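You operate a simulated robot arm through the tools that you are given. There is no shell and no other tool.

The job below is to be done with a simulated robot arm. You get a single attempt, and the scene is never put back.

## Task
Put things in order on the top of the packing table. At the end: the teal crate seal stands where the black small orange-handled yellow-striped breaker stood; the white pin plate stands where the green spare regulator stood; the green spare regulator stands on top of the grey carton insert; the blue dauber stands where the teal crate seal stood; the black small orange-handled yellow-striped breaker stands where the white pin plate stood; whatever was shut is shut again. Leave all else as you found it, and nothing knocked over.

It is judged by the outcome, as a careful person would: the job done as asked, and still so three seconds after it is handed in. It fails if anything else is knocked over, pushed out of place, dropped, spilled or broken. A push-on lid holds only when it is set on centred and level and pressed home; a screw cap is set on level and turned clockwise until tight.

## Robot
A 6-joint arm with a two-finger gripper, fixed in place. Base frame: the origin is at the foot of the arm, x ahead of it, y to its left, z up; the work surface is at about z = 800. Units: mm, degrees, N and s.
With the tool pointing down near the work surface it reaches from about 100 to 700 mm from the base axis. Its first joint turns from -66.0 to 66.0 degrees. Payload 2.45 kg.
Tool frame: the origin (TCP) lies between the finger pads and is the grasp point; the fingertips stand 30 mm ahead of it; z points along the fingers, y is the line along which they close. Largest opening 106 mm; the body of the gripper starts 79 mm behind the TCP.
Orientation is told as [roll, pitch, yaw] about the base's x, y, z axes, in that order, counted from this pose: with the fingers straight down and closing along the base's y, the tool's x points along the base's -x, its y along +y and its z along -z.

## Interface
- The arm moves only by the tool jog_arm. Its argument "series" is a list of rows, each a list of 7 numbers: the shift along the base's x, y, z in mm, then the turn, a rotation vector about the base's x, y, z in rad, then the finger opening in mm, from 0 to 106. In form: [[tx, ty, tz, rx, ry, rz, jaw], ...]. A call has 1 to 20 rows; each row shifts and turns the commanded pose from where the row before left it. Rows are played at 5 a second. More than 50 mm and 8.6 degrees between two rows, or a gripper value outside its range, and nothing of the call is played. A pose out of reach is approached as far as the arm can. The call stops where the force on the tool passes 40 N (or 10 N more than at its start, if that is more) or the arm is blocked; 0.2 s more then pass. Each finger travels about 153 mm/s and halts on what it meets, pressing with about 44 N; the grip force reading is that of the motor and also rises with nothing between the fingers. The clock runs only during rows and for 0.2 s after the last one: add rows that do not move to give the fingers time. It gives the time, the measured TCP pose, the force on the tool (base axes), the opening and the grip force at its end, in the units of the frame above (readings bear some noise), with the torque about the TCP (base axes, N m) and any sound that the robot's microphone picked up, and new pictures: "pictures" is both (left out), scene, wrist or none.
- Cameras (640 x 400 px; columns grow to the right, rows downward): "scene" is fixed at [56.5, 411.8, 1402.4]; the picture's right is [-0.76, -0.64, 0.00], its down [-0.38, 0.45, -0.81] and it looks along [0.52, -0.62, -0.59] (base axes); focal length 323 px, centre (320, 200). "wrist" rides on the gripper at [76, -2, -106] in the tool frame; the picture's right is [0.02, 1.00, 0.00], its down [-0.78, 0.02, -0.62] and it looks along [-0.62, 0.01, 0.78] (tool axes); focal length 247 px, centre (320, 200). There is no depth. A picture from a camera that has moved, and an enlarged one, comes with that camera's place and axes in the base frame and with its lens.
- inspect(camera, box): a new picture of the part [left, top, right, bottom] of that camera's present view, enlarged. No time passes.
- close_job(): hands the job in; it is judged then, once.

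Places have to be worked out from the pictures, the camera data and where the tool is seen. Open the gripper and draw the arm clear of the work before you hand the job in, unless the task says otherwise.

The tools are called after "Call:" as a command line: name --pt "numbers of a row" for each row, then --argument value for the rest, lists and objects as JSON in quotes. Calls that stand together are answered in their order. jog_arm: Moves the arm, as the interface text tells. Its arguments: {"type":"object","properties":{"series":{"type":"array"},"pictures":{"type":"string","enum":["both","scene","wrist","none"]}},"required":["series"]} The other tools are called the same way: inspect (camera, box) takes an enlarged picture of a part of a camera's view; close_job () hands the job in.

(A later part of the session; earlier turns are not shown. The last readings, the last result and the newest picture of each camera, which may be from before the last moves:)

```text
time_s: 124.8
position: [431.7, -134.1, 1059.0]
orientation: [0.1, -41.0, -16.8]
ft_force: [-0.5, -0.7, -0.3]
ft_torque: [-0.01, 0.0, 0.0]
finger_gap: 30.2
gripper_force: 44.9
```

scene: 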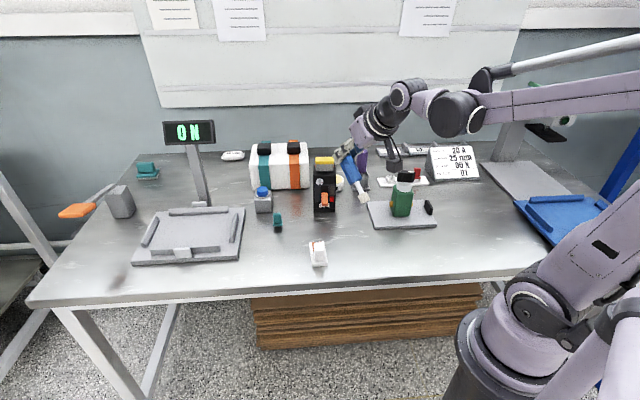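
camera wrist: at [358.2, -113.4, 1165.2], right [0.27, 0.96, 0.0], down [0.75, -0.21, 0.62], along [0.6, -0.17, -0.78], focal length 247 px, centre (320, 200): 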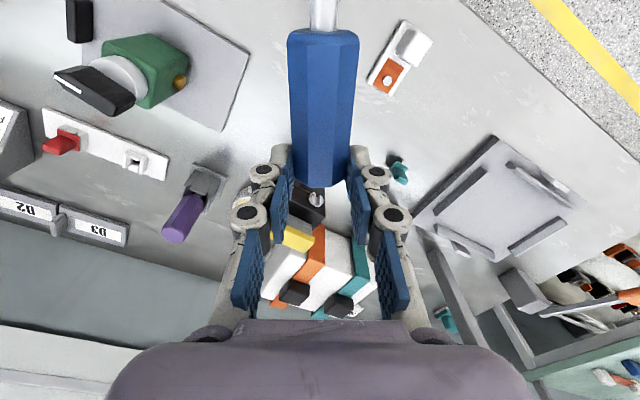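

Works well (pitch -41°). I continue to 90°.

Call:
jog_arm --pt "0 0 0 -0.0414 -0.1366 0 20" --pt "0 0 0 -0.0414 -0.1366 0 20" --pt "0 0 0 -0.0414 -0.1366 0 20" --pt "0 0 0 -0.0414 -0.1366 0 20" --pt "0 0 0 -0.0414 -0.1366 0 20" --pt "0 0 0 -0.0414 -0.1366 0 20" --pt "0 0 0 0 0 0 20"

Call:
inspect --camera "scene" --box '[300, 110, 420, 230]'

```text
time_s: 126.4
position: [433.1, -133.8, 1060.5]
orientation: [1.4, -88.0, -18.0]
ft_force: [0.7, 0.5, -0.6]
ft_torque: [0.04, -0.01, 0.02]
finger_gap: 30.2
gripper_force: 43.6
camera wrist: at [327.6, -103.5, 988.7], right [0.28, 0.96, -0.02], down [-0.57, 0.18, 0.8], along [0.77, -0.22, 0.59], focal length 247 px, centre (320, 200)
```

scene: 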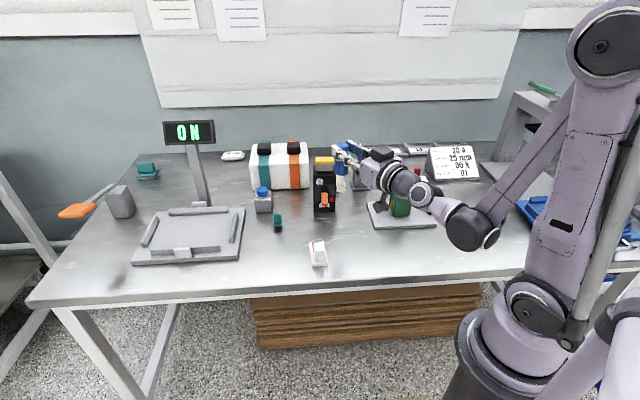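
wrist: 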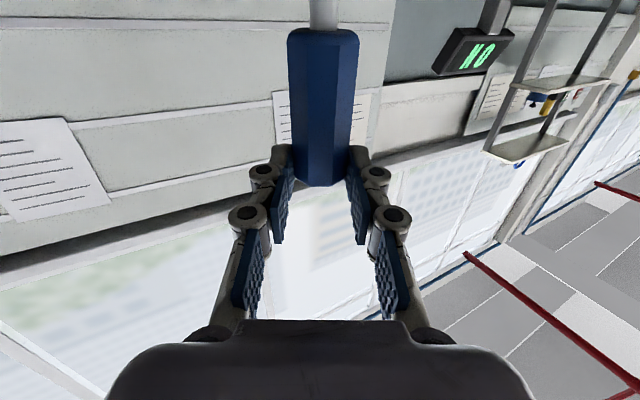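

```text
3.33 times, centred on (360, 170) of scene
camera zoom: at [56.5, 411.8, 1402.4], right [-0.76, -0.64, 0.0], down [-0.38, 0.45, -0.81], along [0.52, -0.62, -0.59], focal length 1078 px, centre (187, 300)
```

zoom: 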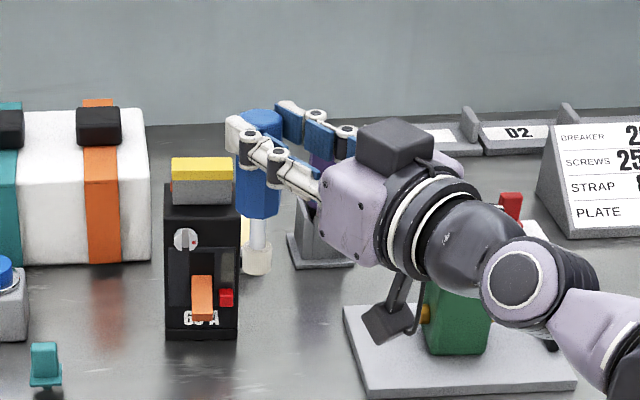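

The hand is horizontal and the dauber hangs foot-down. I correct the last 2° and descend in stages.

Call:
jog_arm --pt "0 0 -30 -0.0102 -0.0335 0 20" --pt "0 0 -40 0 0 0 20" --pt "0 0 -40 0 0 0 20" --pt "0 0 -15 0 0 0 20" --pt "0 0 0 0 0 0 20"

Call:
inspect --camera "scene" --box '[310, 150, 430, 260]'

```text
time_s: 127.6
position: [450.1, -146.0, 1070.0]
orientation: [177.9, -88.0, 165.3]
ft_force: [-0.3, 0.3, -1.7]
ft_torque: [-0.01, 0.09, -0.01]
finger_gap: 30.4
gripper_force: 43.8
out of reach, approached as far as the arm can: row 1, 2, 3, 4
camera wrist: at [349.9, -116.0, 989.0], right [0.29, 0.96, -0.02], down [-0.62, 0.2, 0.76], along [0.73, -0.21, 0.65], focal length 247 px, centre (320, 200)
```

scene: 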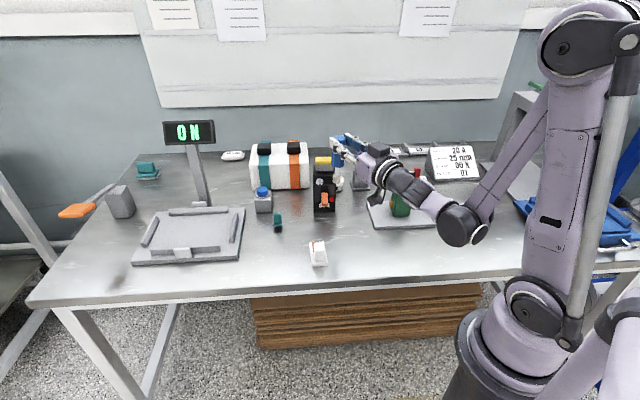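
wrist: 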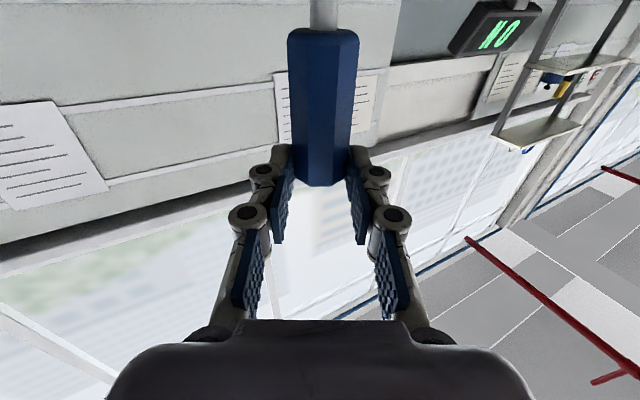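

```text
3.64 times, centred on (370, 205) of scene
camera zoom: at [56.5, 411.8, 1402.4], right [-0.76, -0.64, 0.0], down [-0.38, 0.45, -0.81], along [0.52, -0.62, -0.59], focal length 1176 px, centre (138, 182)
```

zoom: 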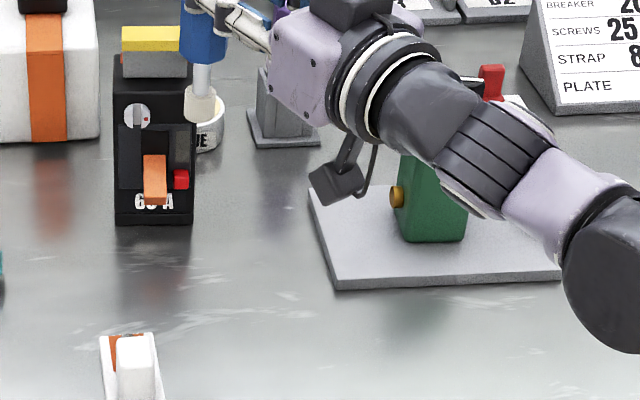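

Lowering is blocked by the arm's limits this close to the base; a horizontal hand needs more radius. I raise, level the pitch, and move outward to above (625, -115), between the seal and the breaker.

Call:
jog_arm --pt "0 0 15 0.0138 0.045 0 20" --pt "5 0 15 0 0 0 20" --pt "25 5 10 0 0 0.055 20" --pt "30 7 0 0 0 0.055 20" --pt "30 8 0 0 0 0 20" --pt "30 8 0 0 0 0 20" --pt "30 8 0 0 0 0 20" --pt "0 0 0 0 0 0 20"

Call:
inspect --camera "scene" --box '[250, 90, 400, 250]'

```text
time_s: 129.4
position: [594.4, -109.9, 1103.4]
orientation: [10.4, -89.4, -20.6]
ft_force: [-0.4, 1.7, -0.5]
ft_torque: [0.0, 0.01, 0.01]
finger_gap: 30.3
gripper_force: 44.2
out of reach, approached as far as the arm can: row 1, 7
camera wrist: at [488.4, -91.7, 1028.3], right [0.18, 0.98, -0.02], down [-0.6, 0.12, 0.79], along [0.78, -0.13, 0.61], focal length 247 px, centre (320, 200)
```

scene: 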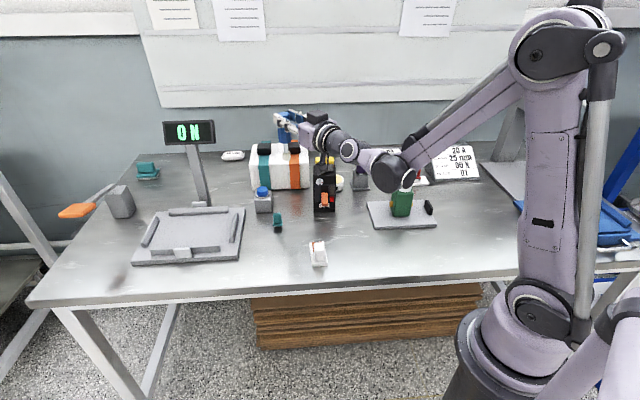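
wrist: 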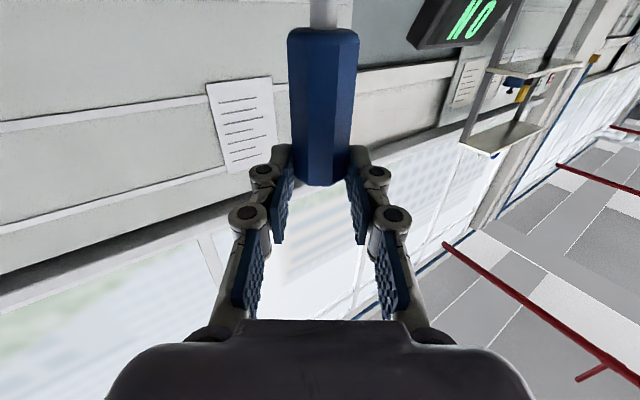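

```text
2.50 times, centred on (325, 170) of scene
camera zoom: at [56.5, 411.8, 1402.4], right [-0.76, -0.64, 0.0], down [-0.38, 0.45, -0.81], along [0.52, -0.62, -0.59], focal length 808 px, centre (308, 275)
```

zoom: 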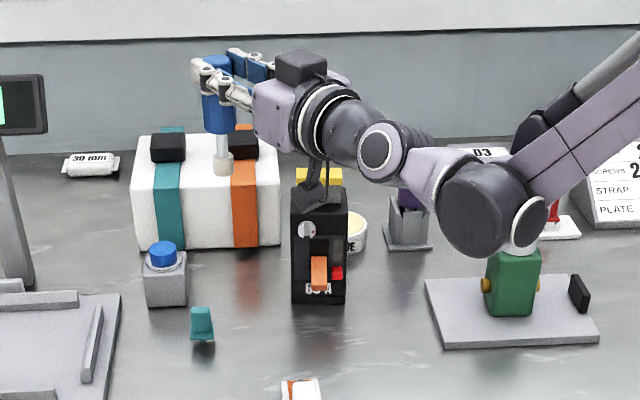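

A fully horizontal hand cannot get low. New plan: lay the dauber down in open space with its foot toward the base, then regrip it with the hand pitched inward ~40° and rotate outward to ~50° — together the 90° needed. First I return to hand-down over (440, -137).

Call:
jog_arm --pt "-14 -2.5 0 0.0258 0.1405 0 20" --pt "-14 -2.5 0 0.0258 0.1405 0 20" --pt "-14 -2.5 0 0.0258 0.1405 0 20" --pt "-14 -2.5 0 0.0258 0.1405 0 20" --pt "-14 -2.5 -5 0.0258 0.1405 0 20" --pt "-14 -2.5 -5 0.0258 0.1405 0 20" --pt "-14 -2.5 -5 0.0258 0.1405 0 20" --pt "-14 -2.5 -5 0.0258 0.1405 0 20" --pt "-14 -2.5 -5 0.0258 0.1405 0 20" --pt "-14 -2.5 -5 0.0258 0.1405 0 20" --pt "-14 -2.5 -5 0.0258 0.1405 0 20" --pt "0 0 0 0 0 0 20"

```text
time_s: 132.0
position: [426.6, -176.6, 1070.6]
orientation: [15.9, -2.8, -23.1]
ft_force: [0.6, 0.1, -1.5]
ft_torque: [0.01, 0.01, -0.01]
finger_gap: 30.5
gripper_force: 44.2
out of reach, approached as far as the arm can: row 1, 3, 4, 5, 6, 7, 8, 9, 10, 11
camera wrist: at [339.6, -171.7, 1167.8], right [0.35, 0.9, 0.27], down [0.63, -0.44, 0.64], along [0.69, -0.05, -0.72], focal length 247 px, centre (320, 200)
```

scene: 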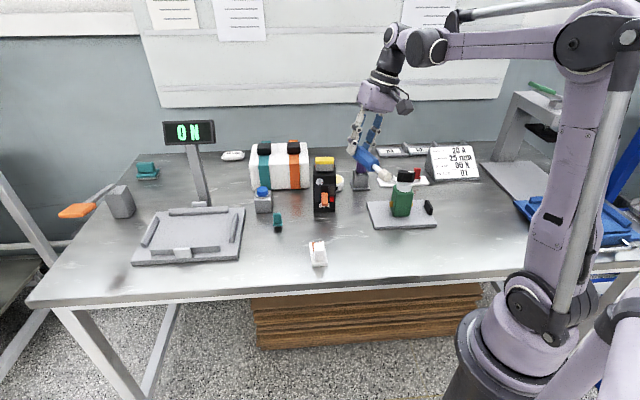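
wrist: 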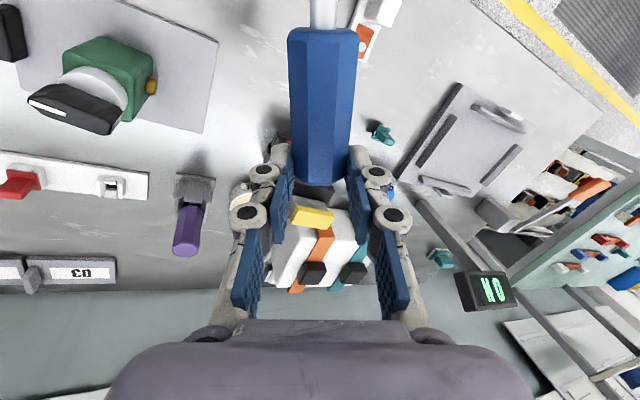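

The recovery left a 16° roll error; I level the hand back to vertical and reposition.

Call:
jog_arm --pt "0 0 0 -0.1178 0.0768 0 20" --pt "0 0 0 -0.1178 0.0768 0 20" --pt "0 0 0 0 0 0 20" --pictures "none"

```text
time_s: 132.8
position: [427.0, -175.1, 1068.3]
orientation: [15.9, -2.7, -23.3]
ft_force: [-0.7, -0.3, -0.4]
ft_torque: [-0.06, -0.02, 0.01]
finger_gap: 30.3
gripper_force: 44.7
out of reach, approached as far as the arm can: row 1, 2
```

The wrist joint has ended up in its flipped branch (a joint stop prevents levelling). To unwind it I make a small loop around the forearm direction in free space: pitch out, swing left, sweep through to the right, then back down.

Call:
jog_arm --pt "0 0 0 -0.053 -0.1295 0 20" --pt "0 0 0 -0.053 -0.1295 0 20" --pt "0 0 0 -0.053 -0.1295 0 20" --pt "0 0 0 -0.053 -0.1295 0 20" --pt "0 0 0 -0.053 -0.1295 0 20" --pt "0 0 0 0 0 0 20"

```text
time_s: 134.2
position: [426.8, -176.1, 1068.7]
orientation: [16.8, -43.1, -23.6]
ft_force: [0.2, 0.1, -0.5]
ft_torque: [-0.02, 0.0, 0.02]
finger_gap: 30.3
gripper_force: 44.2
camera wrist: at [299.2, -155.5, 1091.1], right [0.19, 0.96, 0.2], down [0.09, -0.21, 0.97], along [0.98, -0.17, -0.12], focal length 247 px, centre (320, 200)
```

scene: 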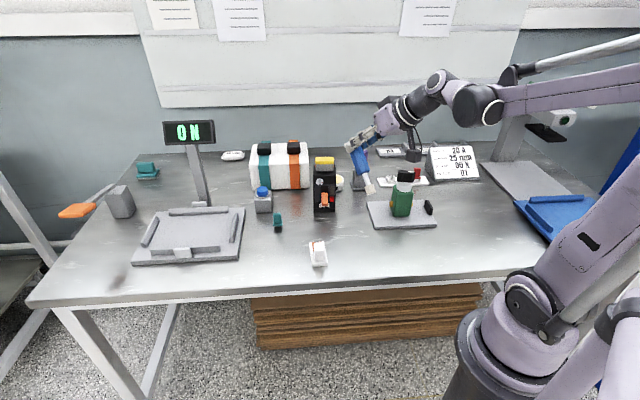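
wrist: 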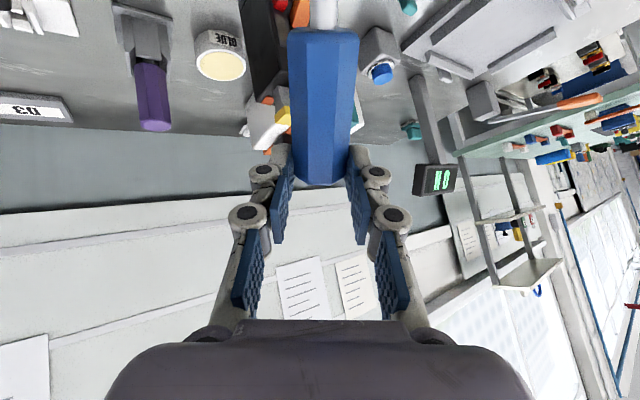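

The pitch-out worked. Now I raise the hand direction above the forearm line and bring it back into the arm's plane, before pitching down in-plane.

Call:
jog_arm --pt "0 0 0 0 -0.13 0 20" --pt "0 0 0 0 -0.13 0 20" --pt "0 0 0 0 -0.13 0 20" --pt "0 0 0 0 0 -0.13 20" --pt "0 0 0 0 0 -0.13 20" --pt "0 0 0 0 0 -0.13 20" --pt "0 0 0 0 0 0 20"

```text
time_s: 135.8
position: [408.0, -208.9, 1069.0]
orientation: [36.0, -62.3, -61.0]
ft_force: [-0.3, -0.4, -0.8]
ft_torque: [0.0, 0.02, -0.01]
finger_gap: 30.2
gripper_force: 44.3
out of reach, approached as far as the arm can: row 6
camera wrist: at [299.1, -141.7, 1041.2], right [0.45, 0.86, 0.25], down [-0.35, -0.09, 0.93], along [0.82, -0.51, 0.26], focal length 247 px, centre (320, 200)
```

scene: 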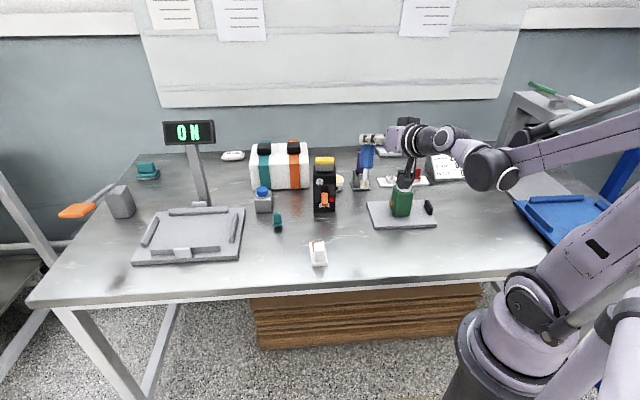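
wrist: 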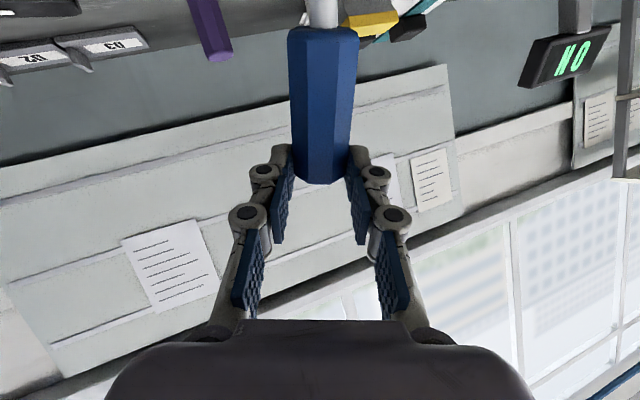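

I test which tool-roll direction is free in this posture.

Call:
jog_arm --pt "0 0 0 0.12 -0.048 -0.052 20" --pt "0 0 0 0.12 -0.048 -0.052 20" --pt "0 0 0 0 0 0 20" --pictures "wrist"

```text
time_s: 136.6
position: [388.6, -235.1, 1070.0]
orientation: [53.5, -50.9, -81.6]
ft_force: [-0.3, 1.3, -1.8]
ft_torque: [0.0, 0.01, -0.01]
finger_gap: 30.3
gripper_force: 43.8
out of reach, approached as far as the arm can: row 1, 2
camera wrist: at [288.2, -152.5, 1049.7], right [0.5, 0.72, 0.49], down [-0.46, -0.27, 0.85], along [0.74, -0.64, 0.19], focal length 247 px, centre (320, 200)
```

wrist: 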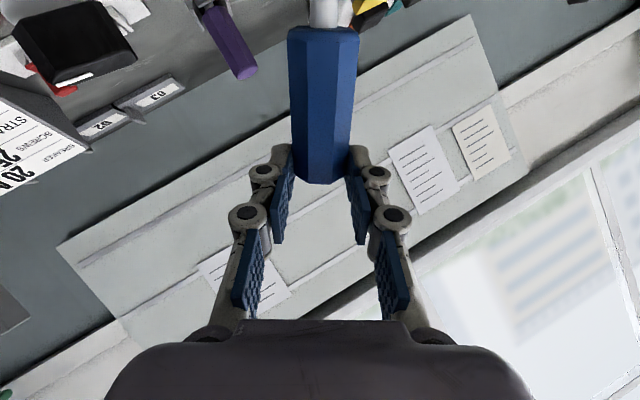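

That direction is the blocked one; I roll the other way.

Call:
jog_arm --pt "0 0 0 -0.121 0.0465 0.053 20" --pt "0 0 0 -0.121 0.0465 0.053 20" --pt "0 0 0 -0.121 0.0465 0.053 20" --pt "0 0 0 -0.121 0.0465 0.053 20" --pt "0 0 0 0 0 0 20" --pictures "none"

```text
time_s: 137.8
position: [389.0, -236.8, 1068.7]
orientation: [2.4, -68.2, -24.4]
ft_force: [-0.7, 0.5, -1.0]
ft_torque: [-0.01, 0.01, -0.04]
finger_gap: 30.2
gripper_force: 44.1
```

Free now. I bring the hand heading into the arm plane (about -31°).

Call:
jog_arm --pt "0 0 0 0 0 -0.085 20" --pt "0 0 0 0 0 -0.085 20" --pt "0 0 0 0 0 0 20" --pictures "scene"

```text
time_s: 138.6
position: [384.5, -242.0, 1068.0]
orientation: [3.0, -68.2, -32.2]
ft_force: [0.2, -0.3, 0.1]
ft_torque: [0.01, 0.01, -0.03]
finger_gap: 30.2
gripper_force: 44.2
out of reach, approached as far as the arm can: row 2
```

scene: 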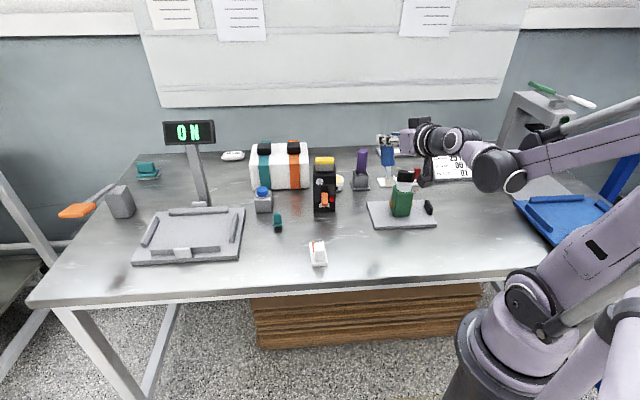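

Still limited here. I move the hand outward to a roomier posture before continuing to unwind.

Call:
jog_arm --pt "25 -10 8 0 0 0 20" --pt "25 -10 8 0 0 0 20" --pt "25 -10 8 0 0 0 20" --pt "25 -10 8 0 0 0 20" --pt "0 0 0 0 0 0 20" --pictures "scene"

```text
time_s: 139.8
position: [382.6, -242.5, 1067.9]
orientation: [3.1, -68.2, -32.1]
ft_force: [0.4, 0.5, -1.0]
ft_torque: [0.02, 0.0, -0.01]
finger_gap: 30.2
gripper_force: 44.3
out of reach, approached as far as the arm can: row 1, 2, 3, 4
```

scene: 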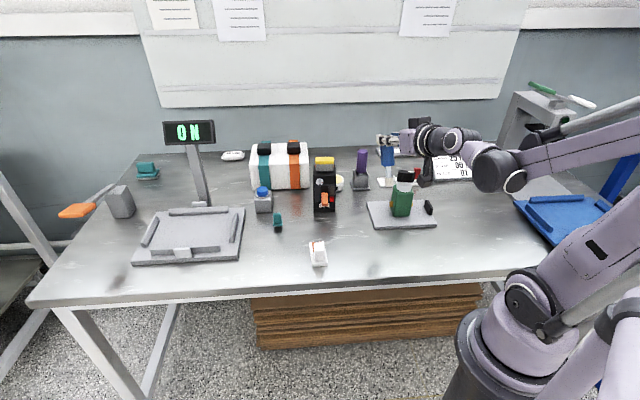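

I back off that stop (yaw left a little) and then try moving outward.

Call:
jog_arm --pt "0 0 0 0 0 0.1 20" --pt "0 0 0 0 0 0.1 20" --pt "10 10 0 0 0 0 20" --pt "20 10 0 0 0 0 20" --pt "20 10 0 0 0 0 20" --pt "0 0 0 0 0 0 20" --pictures "none"

```text
time_s: 141.2
position: [435.2, -210.3, 1069.3]
orientation: [2.7, -68.1, -23.0]
ft_force: [-0.4, 0.2, -1.1]
ft_torque: [-0.02, 0.0, 0.01]
finger_gap: 30.5
gripper_force: 43.5
```

Free movement again. To cross the straight-wrist posture cleanly the hand must lie exactly in the arm's plane, so I shift y to match and read the precise axes.

Call:
jog_arm --pt "5 22 0 0 0 0 20" --pt "5 22 0 0 0 0 20" --pt "0 0 0 0 0 0 20" --pictures "wrist"

```text
time_s: 142.0
position: [438.0, -188.9, 1069.1]
orientation: [3.1, -68.2, -23.1]
ft_force: [-0.3, -0.4, 0.0]
ft_torque: [-0.01, 0.02, -0.01]
finger_gap: 30.0
gripper_force: 44.2
out of reach, approached as far as the arm can: row 2
camera wrist: at [316.8, -145.8, 1036.8], right [0.34, 0.94, 0.0], down [-0.27, 0.1, 0.96], along [0.9, -0.32, 0.29], focal length 247 px, centre (320, 200)
```

wrist: 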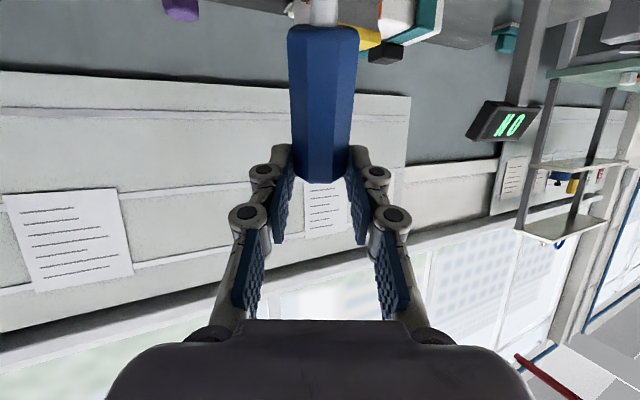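

I give the last wrist joint more slack by rolling further in the free direction, then test again.

Call:
jog_arm --pt "0 0 0 -0.122 0.0437 0.0517 20" --pt "0 0 0 -0.122 0.0437 0.0517 20" --pt "0 0 0 -0.122 0.0437 0.0517 20" --pt "0 0 0 -0.122 0.0437 0.0517 20" --pt "0 0 0 -0.122 0.0437 0.0517 20" --pt "0 22 0 0 0 0 20" --pt "0 0 0 0 0 0 20" --pictures "scene"

```text
time_s: 143.6
position: [429.0, -181.6, 1068.0]
orientation: [-58.0, -46.7, 46.0]
ft_force: [-1.1, 0.0, -0.2]
ft_torque: [-0.02, 0.0, 0.06]
finger_gap: 29.9
gripper_force: 44.0
out of reach, approached as far as the arm can: row 6
```

scene: 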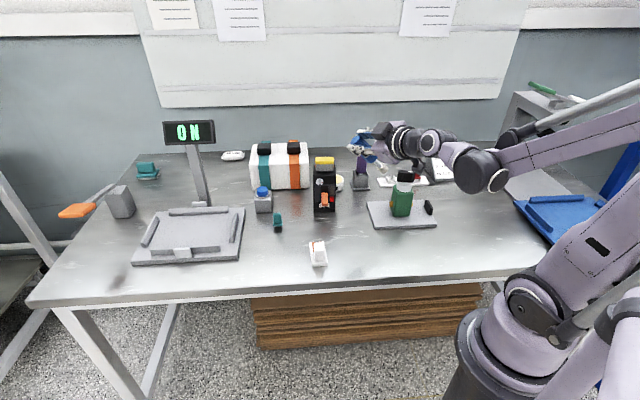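

I test moving up instead, to see whether height frees the posture.

Call:
jog_arm --pt "0 0 25 0 0 0 20" --pt "0 0 25 0 0 0 20" --pt "0 0 25 0 0 0 20" --pt "0 0 0 0 0 0 20" --pictures "none"

```text
time_s: 144.6
position: [429.4, -184.0, 1143.8]
orientation: [-57.9, -46.5, 45.7]
ft_force: [0.3, 0.7, -1.0]
ft_torque: [0.02, -0.03, 0.01]
finger_gap: 30.4
gripper_force: 43.8
```

Up is free. At this height I align with the arm plane and then pitch down in-plane.

Call:
jog_arm --pt "0 14 0 0 0 0 20" --pt "0 14 0 0 0 0 20" --pt "0 0 0 0.0476 0.1316 0 20" --pt "0 0 0 0.0476 0.1316 0 20" --pt "0 0 0 0.0476 0.1316 0 20" --pt "0 0 0 0 0 0 20" --pictures "scene"

```text
time_s: 146.0
position: [392.9, -224.0, 1143.8]
orientation: [-31.3, -33.9, 28.9]
ft_force: [0.9, 0.6, -0.7]
ft_torque: [0.04, -0.02, -0.01]
finger_gap: 30.3
gripper_force: 44.3
out of reach, approached as far as the arm can: row 1, 2, 3, 4, 5
```

scene: 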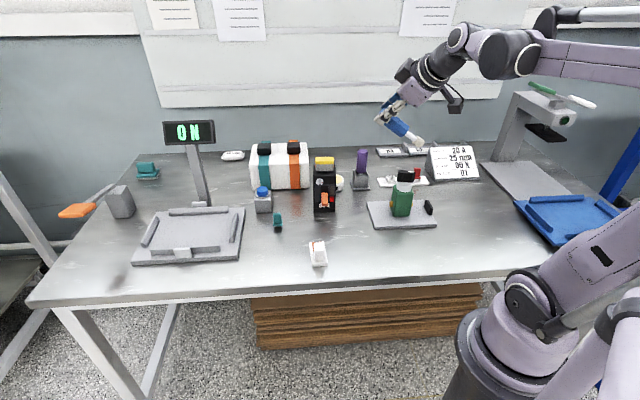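

I continue pitching down in small steps to reach hand-down with the extra roll slack and see which residual remains.

Call:
jog_arm --pt "0 0 0 0.0447 0.1327 0 20" --pt "0 0 0 0.0447 0.1327 0 20" --pt "0 0 0 0.0447 0.1327 0 20" --pt "0 0 0 0.0447 0.1327 0 20" --pt "0 0 0 0.0447 0.1327 0 20" --pt "0 0 0 0.0357 0.106 0 20" --pt "0 0 0 0 0 0 20"

```text
time_s: 147.6
position: [327.0, -292.5, 1143.8]
orientation: [7.1, -14.6, 18.2]
ft_force: [-0.6, 0.1, -1.9]
ft_torque: [0.04, -0.02, 0.0]
finger_gap: 30.3
gripper_force: 43.3
out of reach, approached as far as the arm can: row 1, 2, 3, 4, 5, 6
camera wrist: at [235.4, -337.1, 1226.2], right [-0.36, 0.93, 0.11], down [0.59, 0.13, 0.8], along [0.72, 0.35, -0.59], focal length 247 px, centre (320, 200)
```

scene: 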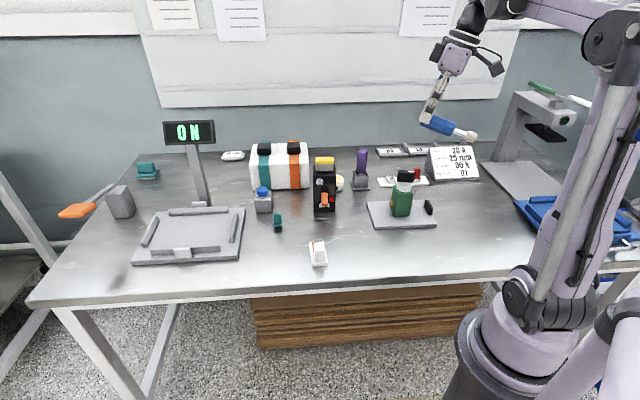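
wrist: 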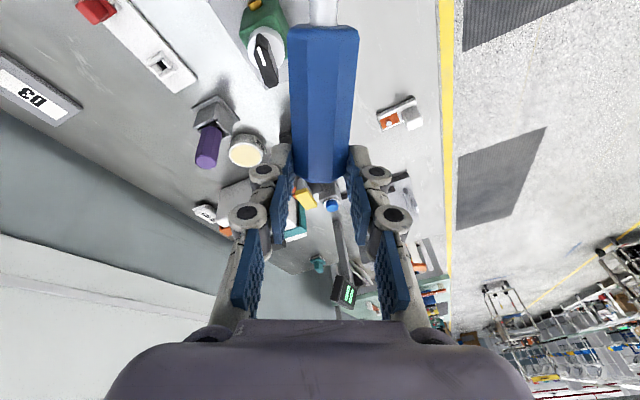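

The wrist still holds a ~16° sideways lean: it is in the flipped branch. I unwind it deliberately: swing the hand far to the left, then sweep through the forearm line to the right, then down.

Call:
jog_arm --pt "0 0 0 0.104 -0.0934 0 20" --pt "0 0 0 0.104 -0.0934 0 20" --pt "0 0 0 0.104 -0.0934 0 20" --pt "0 0 0 0.104 -0.0934 0 20" --pt "0 0 0 0 0 0 20"

```text
time_s: 148.8
position: [324.4, -292.8, 1142.9]
orientation: [27.7, -41.3, 8.1]
ft_force: [0.3, 0.3, -0.8]
ft_torque: [0.02, 0.02, -0.01]
finger_gap: 30.4
gripper_force: 44.7
camera wrist: at [214.3, -359.6, 1162.7], right [-0.44, 0.83, 0.34], down [0.26, -0.24, 0.94], along [0.86, 0.5, -0.11], focal length 247 px, centre (320, 200)
```

scene: 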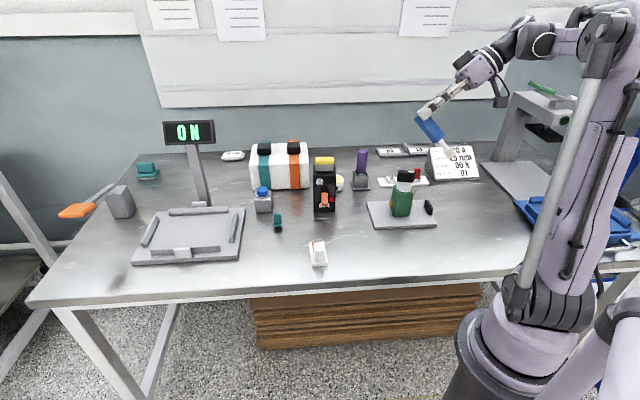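
wrist: 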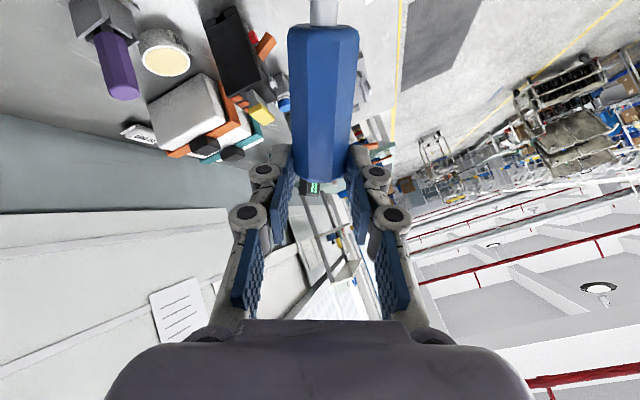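

Joint 1 is near its limit here; I move the hand toward the table's middle first.

Call:
jog_arm --pt "18 45 0 0 0 0 20" --pt "18 45 0 0 0 0 20" --pt "18 45 0 0 0 0 20" --pt "18 45 0 0 0 0 20" --pt "18 30 0 0 0 0 20" --pt "0 0 0 0 0 0 20"

```text
time_s: 150.2
position: [415.1, -84.3, 1143.4]
orientation: [27.7, -41.2, 8.1]
ft_force: [-0.5, -0.5, -0.4]
ft_torque: [0.0, -0.02, 0.04]
finger_gap: 30.3
gripper_force: 44.5
camera wrist: at [305.5, -150.2, 1163.6], right [-0.44, 0.83, 0.33], down [0.26, -0.24, 0.94], along [0.86, 0.5, -0.11], focal length 247 px, centre (320, 200)
```

scene: 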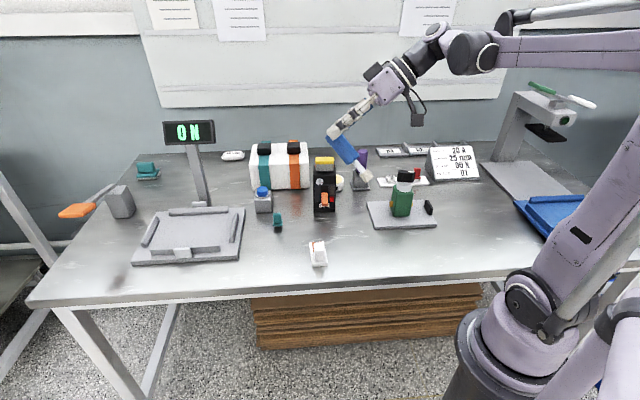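
wrist: 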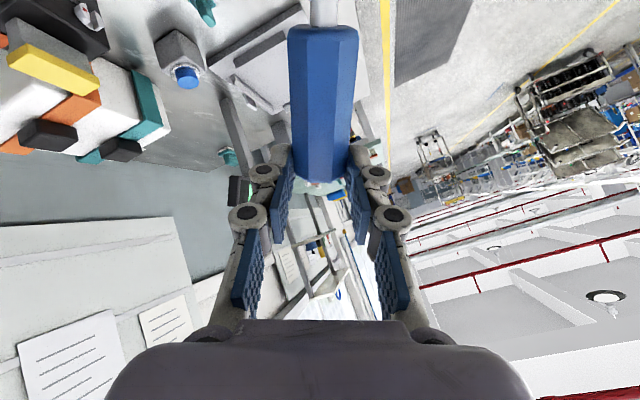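

By geometry the earlier blockage came from the hand pointing outward too close to the base (upper arm leaning back). I move out to about (590, -120) first, then sweep through the straight posture.

Call:
jog_arm --pt "44 -9 0 0 0 0 20" --pt "44 -9 0 0 0 0 20" --pt "44 -9 0 0 0 0 20" --pt "43 -9 0 0 0 0 20" --pt "0 0 0 -0.0514 -0.0795 -0.1032 20" --pt "0 0 0 -0.0514 -0.0795 -0.1032 20" --pt "0 0 0 -0.0514 -0.0795 -0.1032 20" --pt "0 0 0 -0.0514 -0.0795 -0.1032 20" --pt "0 0 0 0 0 0 20" --pictures "wrist"

```text
time_s: 152.2
position: [589.8, -118.1, 1144.3]
orientation: [7.5, -58.8, -0.2]
ft_force: [0.6, -0.1, -1.3]
ft_torque: [-0.03, -0.01, -0.02]
finger_gap: 30.5
gripper_force: 44.2
camera wrist: at [460.9, -133.2, 1133.1], right [-0.12, 0.99, 0.05], down [-0.12, -0.06, 0.99], along [0.99, 0.11, 0.13], focal length 247 px, centre (320, 200)
```

wrist: 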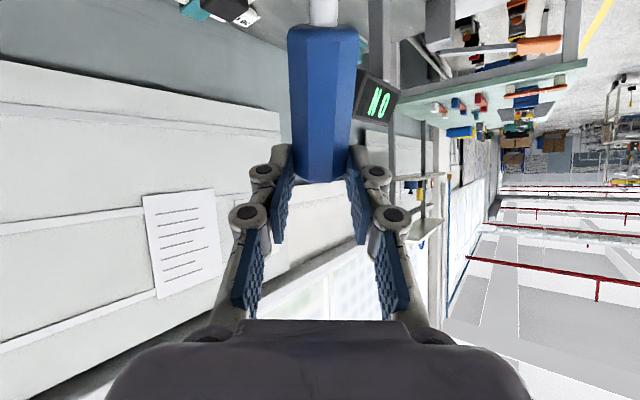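

No stops hit. I continue straight through the aligned posture and beyond by ~28°.

Call:
jog_arm --pt "0 0 0 -0.0514 -0.0795 -0.1032 20" --pt "0 0 0 -0.0514 -0.0795 -0.1032 20" --pt "0 0 0 -0.0514 -0.0795 -0.1032 20" --pt "0 0 0 -0.0514 -0.0795 -0.1032 20" --pt "0 0 0 -0.0514 -0.0795 -0.1032 20" --pt "0 0 0 -0.0514 -0.0795 -0.1032 20" --pt "0 0 0 0 0 0 20"

```text
time_s: 153.8
position: [579.4, -158.7, 1143.2]
orientation: [-16.2, -74.5, 4.4]
ft_force: [0.2, 0.5, 0.8]
ft_torque: [-0.01, 0.03, 0.01]
finger_gap: 30.3
gripper_force: 44.2
out of reach, approached as far as the arm can: row 3, 4, 5, 6
camera wrist: at [458.3, -139.0, 1097.2], right [0.19, 0.98, -0.1], down [-0.37, 0.16, 0.91], along [0.91, -0.14, 0.4], focal length 247 px, centre (320, 200)
```

scene: 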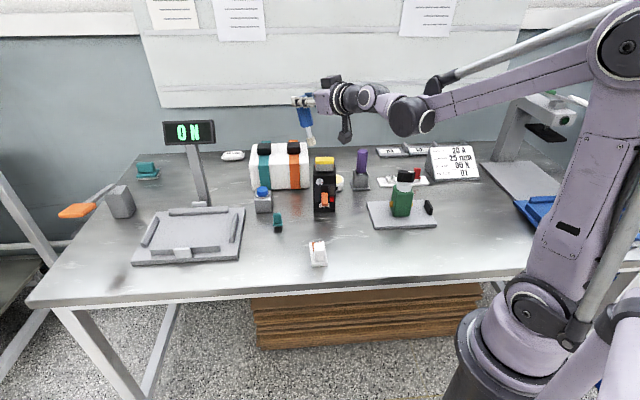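
wrist: 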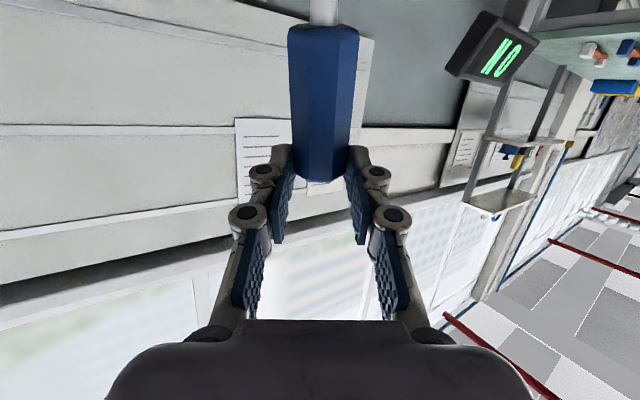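

It stalled just at the aligned posture, probably passing on the wrong side of it. I go around over the top instead: left, up above the forearm line, then right into the arm plane.

Call:
jog_arm --pt "0 0 0 0 0 0.13 20" --pt "0 0 0 0 0 0.13 20" --pt "0 0 0 0.005 -0.145 0 20" --pt "0 0 0 0.005 -0.145 0 20" --pt "0 0 0 0.005 -0.145 0 20" --pt "0 0 0 0 0 0 20" --pictures "wrist"

```text
time_s: 155.2
position: [581.1, -158.2, 1142.8]
orientation: [-155.6, -78.8, 157.6]
ft_force: [0.6, -0.2, -0.9]
ft_torque: [0.01, 0.0, 0.04]
finger_gap: 30.5
gripper_force: 44.0
camera wrist: at [488.7, -170.1, 1049.9], right [-0.02, 0.99, -0.1], down [-0.75, 0.05, 0.66], along [0.66, 0.09, 0.75], focal length 247 px, centre (320, 200)
```

wrist: 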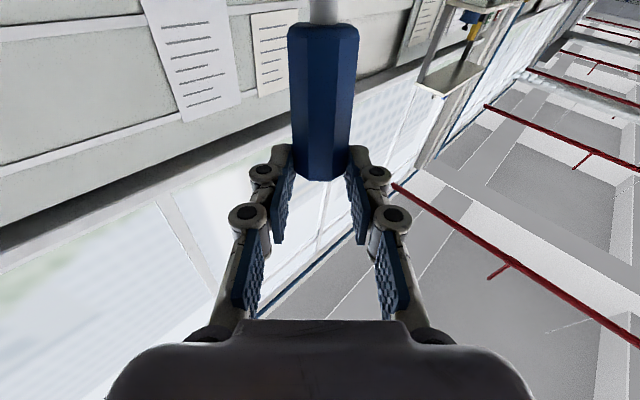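

Free. Now I yaw right into the arm plane (heading ≈ -15°).

Call:
jog_arm --pt "0 0 0 0 0 -0.1 20" --pt "0 0 0 0 0 -0.1 20" --pt "0 0 0 0 0 -0.105 20" --pt "0 0 0 0 0 0 20" --pictures "wrist"

```text
time_s: 156.2
position: [579.8, -159.1, 1144.1]
orientation: [-155.8, -78.8, 141.6]
ft_force: [0.2, 0.5, -0.5]
ft_torque: [0.0, 0.02, 0.01]
finger_gap: 30.4
gripper_force: 44.5
camera wrist: at [489.0, -144.3, 1050.4], right [0.26, 0.96, -0.1], down [-0.71, 0.26, 0.66], along [0.66, -0.1, 0.75], focal length 247 px, centre (320, 200)
```

wrist: 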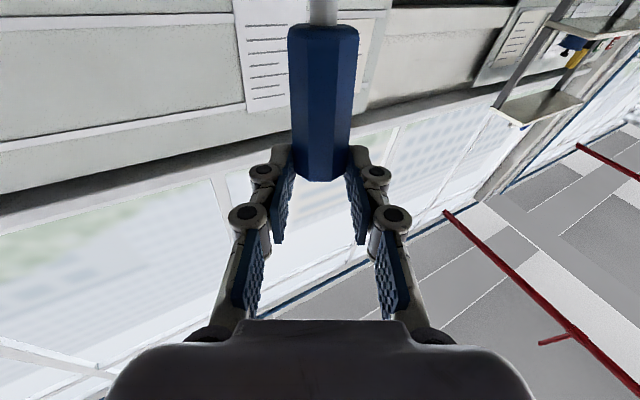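

In plane with no stops. Now I pitch down in the arm plane, four rows first.

Call:
jog_arm --pt "0 0 0 0 0 -0.022 20" --pt "0 0 0 0.0383 0.1399 0 20" --pt "0 0 0 0.0383 0.1399 0 20" --pt "0 0 0 0.0383 0.1399 0 20" --pt "0 0 0 0.0383 0.1399 0 20" --pt "0 0 0 0.0383 0.1399 0 20" --pt "0 0 0 0 0 0 20" --pictures "wrist"

```text
time_s: 157.8
position: [576.9, -167.3, 1146.4]
orientation: [-20.7, -73.7, 2.4]
ft_force: [-0.1, 1.0, -0.8]
ft_torque: [0.0, 0.04, -0.02]
finger_gap: 30.4
gripper_force: 44.3
out of reach, approached as far as the arm can: row 3, 4
camera wrist: at [458.3, -136.1, 1101.7], right [0.29, 0.95, -0.12], down [-0.34, 0.22, 0.91], along [0.89, -0.23, 0.39], focal length 247 px, centre (320, 200)
```

wrist: 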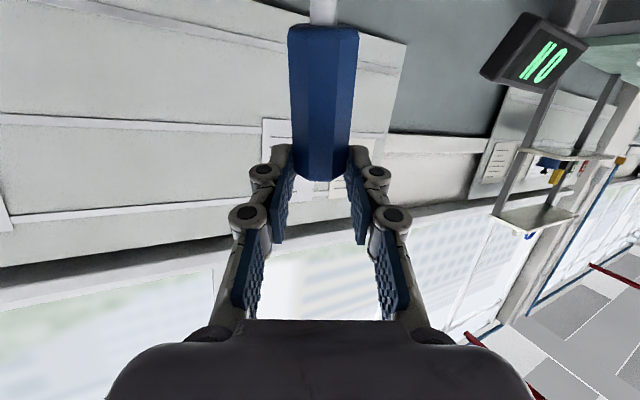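

It stuttered near the aligned posture but passed. I continue pitching down.

Call:
jog_arm --pt "0 0 0 0.0424 0.1387 0 20" --pt "0 0 0 0.0424 0.1387 0 20" --pt "0 0 0 0.0424 0.1387 0 20" --pt "0 0 0 0.0424 0.1387 0 20" --pt "0 0 0 0 0 0 20" --pictures "wrist"

```text
time_s: 159.0
position: [583.4, -124.0, 1147.3]
orientation: [-14.5, -38.1, -4.1]
ft_force: [-0.4, 1.0, -1.0]
ft_torque: [0.05, 0.0, -0.01]
finger_gap: 30.4
gripper_force: 44.1
out of reach, approached as far as the arm can: row 1, 2, 3, 4
camera wrist: at [463.0, -89.1, 1181.4], right [0.21, 0.95, -0.21], down [0.26, 0.15, 0.95], along [0.94, -0.25, -0.22], focal length 247 px, centre (320, 200)
```

wrist: 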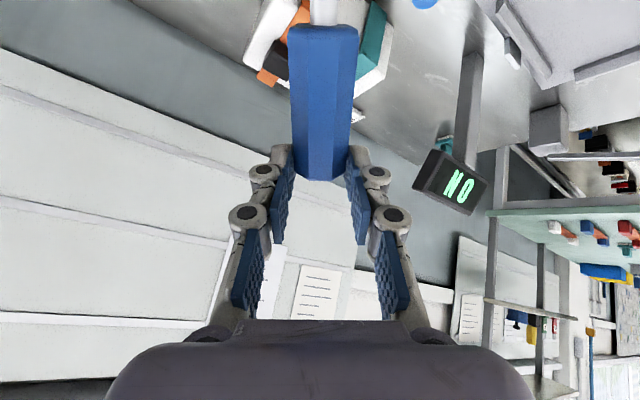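

The hand now leans to the other side, which should be the unwound direction. I continue toward vertical.

Call:
jog_arm --pt "0 0 0 0.063 0.125 0 20" --pt "0 0 0 0.063 0.125 0 20" --pt "0 0 0 0.063 0.125 0 20" --pt "0 0 0 0.063 0.125 0 20" --pt "0 0 0 0.063 0.125 0 20" --pt "0 0 0 0 0 0 20" --pictures "scene"

```text
time_s: 160.4
position: [589.2, -66.5, 1146.7]
orientation: [-16.0, -2.2, -7.5]
ft_force: [0.2, 0.2, -0.8]
ft_torque: [0.0, -0.02, -0.01]
finger_gap: 30.5
gripper_force: 44.3
out of reach, approached as far as the arm can: row 1, 2, 3, 4, 5
```

scene: 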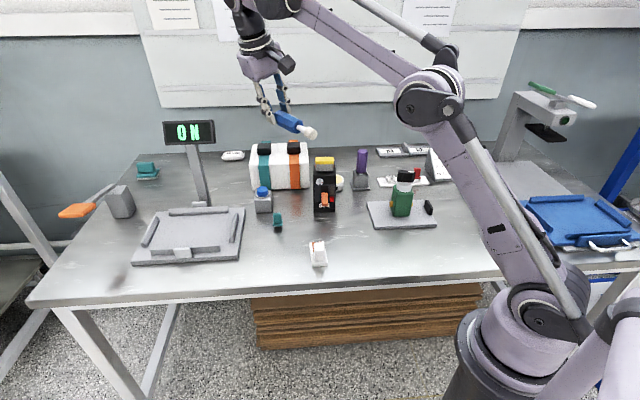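

The three stops fit one joint's limit in a flipped wrist branch. Rather than risk the dauber, I'll lay it down here on open table: the dauber's own axis is level now. I move over a clear spot with a little extra lean for slack.

Call:
jog_arm --pt "0 0 0 -0.045 0 0 20" --pt "-32 -14.5 0 0 0 0 20" --pt "-32 -14.5 0 0 0 0 20" --pt "-32 -14.5 0 0 0 0 20" --pt "-32 -14.5 0 0 0 0 20" --pt "0 0 -40 0 0 0 20" --pt "0 0 -40 0 0 0 20" --pt "0 0 -40 0 0 0 20" --pt "0 0 0 0 0 0 20"

```text
time_s: 162.4
position: [461.0, -79.3, 1025.7]
orientation: [-18.7, -2.9, -7.6]
ft_force: [0.3, -0.2, -0.6]
ft_torque: [0.04, -0.04, 0.02]
finger_gap: 30.5
gripper_force: 43.5
out of reach, approached as far as the arm can: row 3, 4, 5
camera wrist: at [384.7, -35.4, 1123.9], right [0.12, 0.94, -0.32], down [0.78, 0.11, 0.62], along [0.62, -0.32, -0.71], focal length 247 px, centre (320, 200)
```

scene: 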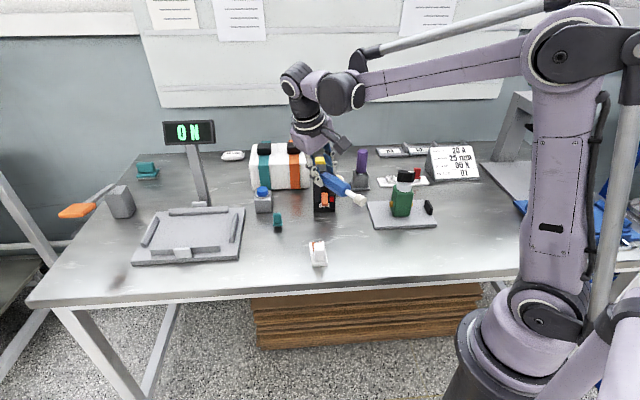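
wrist: 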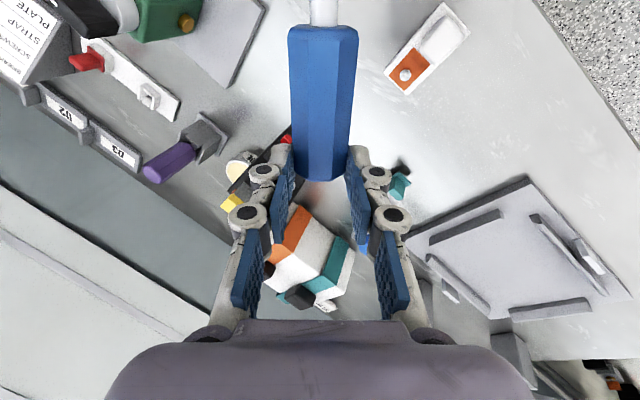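

The position slid toward the pin plate; I turn the hand to the local radial direction and move right again.

Call:
jog_arm --pt "0 0 0 0 0 -0.13 20" --pt "0 -15 0 0 0 0 20" --pt "0 -15 0 0 0 0 20" --pt "0 -15 0 0 0 0 20" --pt "0 -10 0 0 0 -0.03 20" --pt "0 0 0 0 0 0 20" --pictures "scene"

```text
time_s: 163.8
position: [463.3, -135.2, 1027.4]
orientation: [-18.5, -2.7, -16.6]
ft_force: [0.6, -0.4, -0.8]
ft_torque: [-0.01, -0.01, -0.02]
finger_gap: 30.5
gripper_force: 44.3
```

scene: 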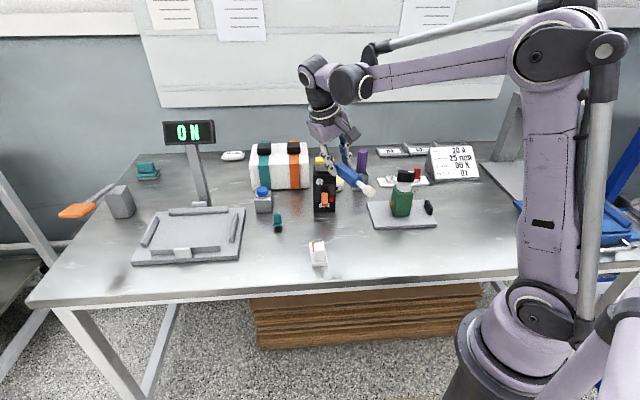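

No stops now. The dauber is level with its foot toward the base over clear table. I lower it to just above the surface.

Call:
jog_arm --pt "0 0 -45 0 0 0 20" --pt "0 0 -45 0 0 0 20" --pt "0 0 -45 0 0 0 20" --pt "0 0 -38 0 0 0 20" --pt "0 0 0 0 0 0 20"

Call:
inspect --camera "scene" --box '[300, 170, 420, 270]'

```text
time_s: 165.0
position: [463.2, -133.1, 855.4]
orientation: [-18.4, -2.7, -16.6]
ft_force: [0.1, -0.2, 0.2]
ft_torque: [0.0, -0.06, -0.03]
finger_gap: 30.4
gripper_force: 43.9
camera wrist: at [393.4, -78.6, 951.6], right [0.26, 0.91, -0.32], down [0.78, -0.01, 0.62], along [0.56, -0.41, -0.72], focal length 247 px, centre (320, 200)
```

scene: 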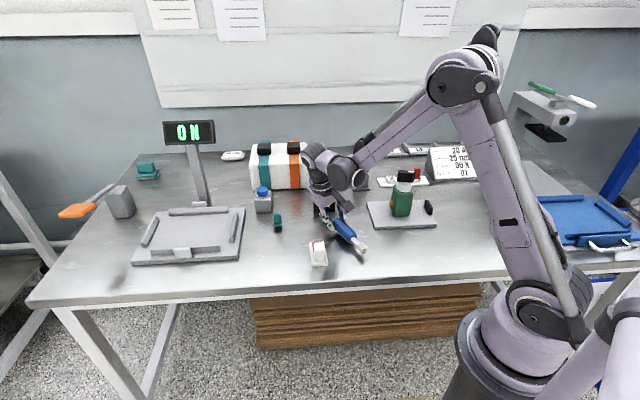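
wrist: 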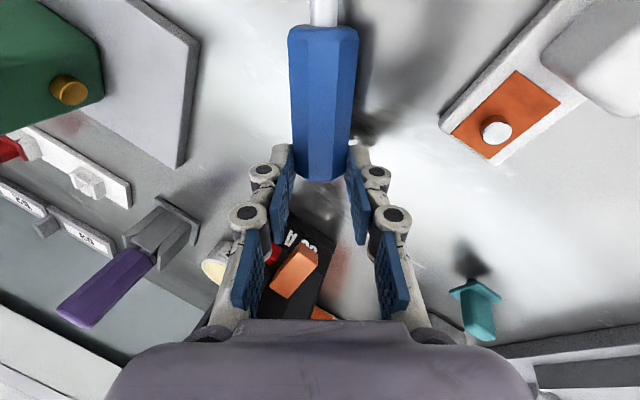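

```text
4.00 times, centred on (360, 220) of scene
camera zoom: at [56.5, 411.8, 1402.4], right [-0.76, -0.64, 0.0], down [-0.38, 0.45, -0.81], along [0.52, -0.62, -0.59], focal length 1294 px, centre (160, 120)
```

zoom: 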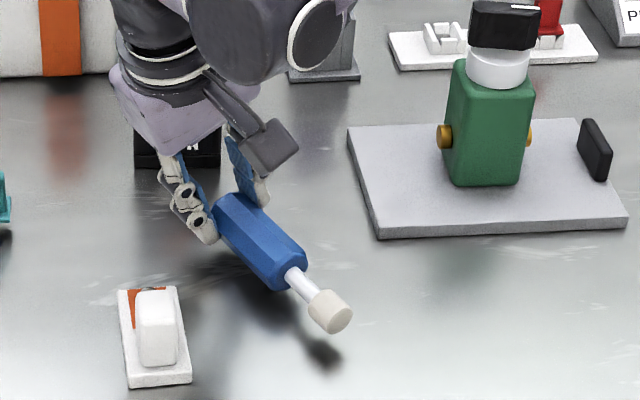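

About 15 mm above the table. I lower slowly until it touches.

Call:
jog_arm --pt "0 0 -6 0 0 0 20" --pt "0 0 -4 0 0 0 20" --pt "0 0 -2 0 0 0 20" --pt "0 0 0 0 0 0 20" --pictures "none"

Call:
inspect --camera "scene" --box '[320, 190, 390, 260]'

```text
time_s: 166.0
position: [462.4, -134.1, 843.2]
orientation: [-18.6, -2.8, -16.5]
ft_force: [7.2, -0.1, 20.5]
ft_torque: [0.15, 0.92, -0.03]
finger_gap: 30.5
gripper_force: 43.9
```

```text
5.71 times, centred on (355, 225) of scene
camera zoom: at [56.4, 411.9, 1402.4], right [-0.76, -0.64, 0.0], down [-0.38, 0.45, -0.81], along [0.52, -0.62, -0.59], focal length 1848 px, centre (120, 57)
```

zoom: 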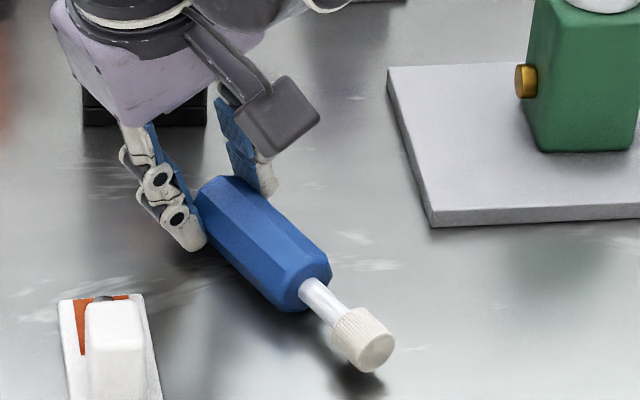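

The lower end of the handle touched first; I level it by ~3°, set it down lightly, and open slowly.

Call:
jog_arm --pt "0 0 2 0.0143 0.0479 0 20" --pt "0 0 -1 0 0 0 20" --pt "0 0 -1 0 0 0 20" --pt "0 0 0 0 0 0 20" --pictures "none"

```text
time_s: 167.0
position: [462.5, -134.1, 842.8]
orientation: [-18.4, 0.1, -16.7]
ft_force: [-0.4, 0.6, 5.3]
ft_torque: [-0.04, -0.01, 0.03]
finger_gap: 30.1
gripper_force: 44.8
```

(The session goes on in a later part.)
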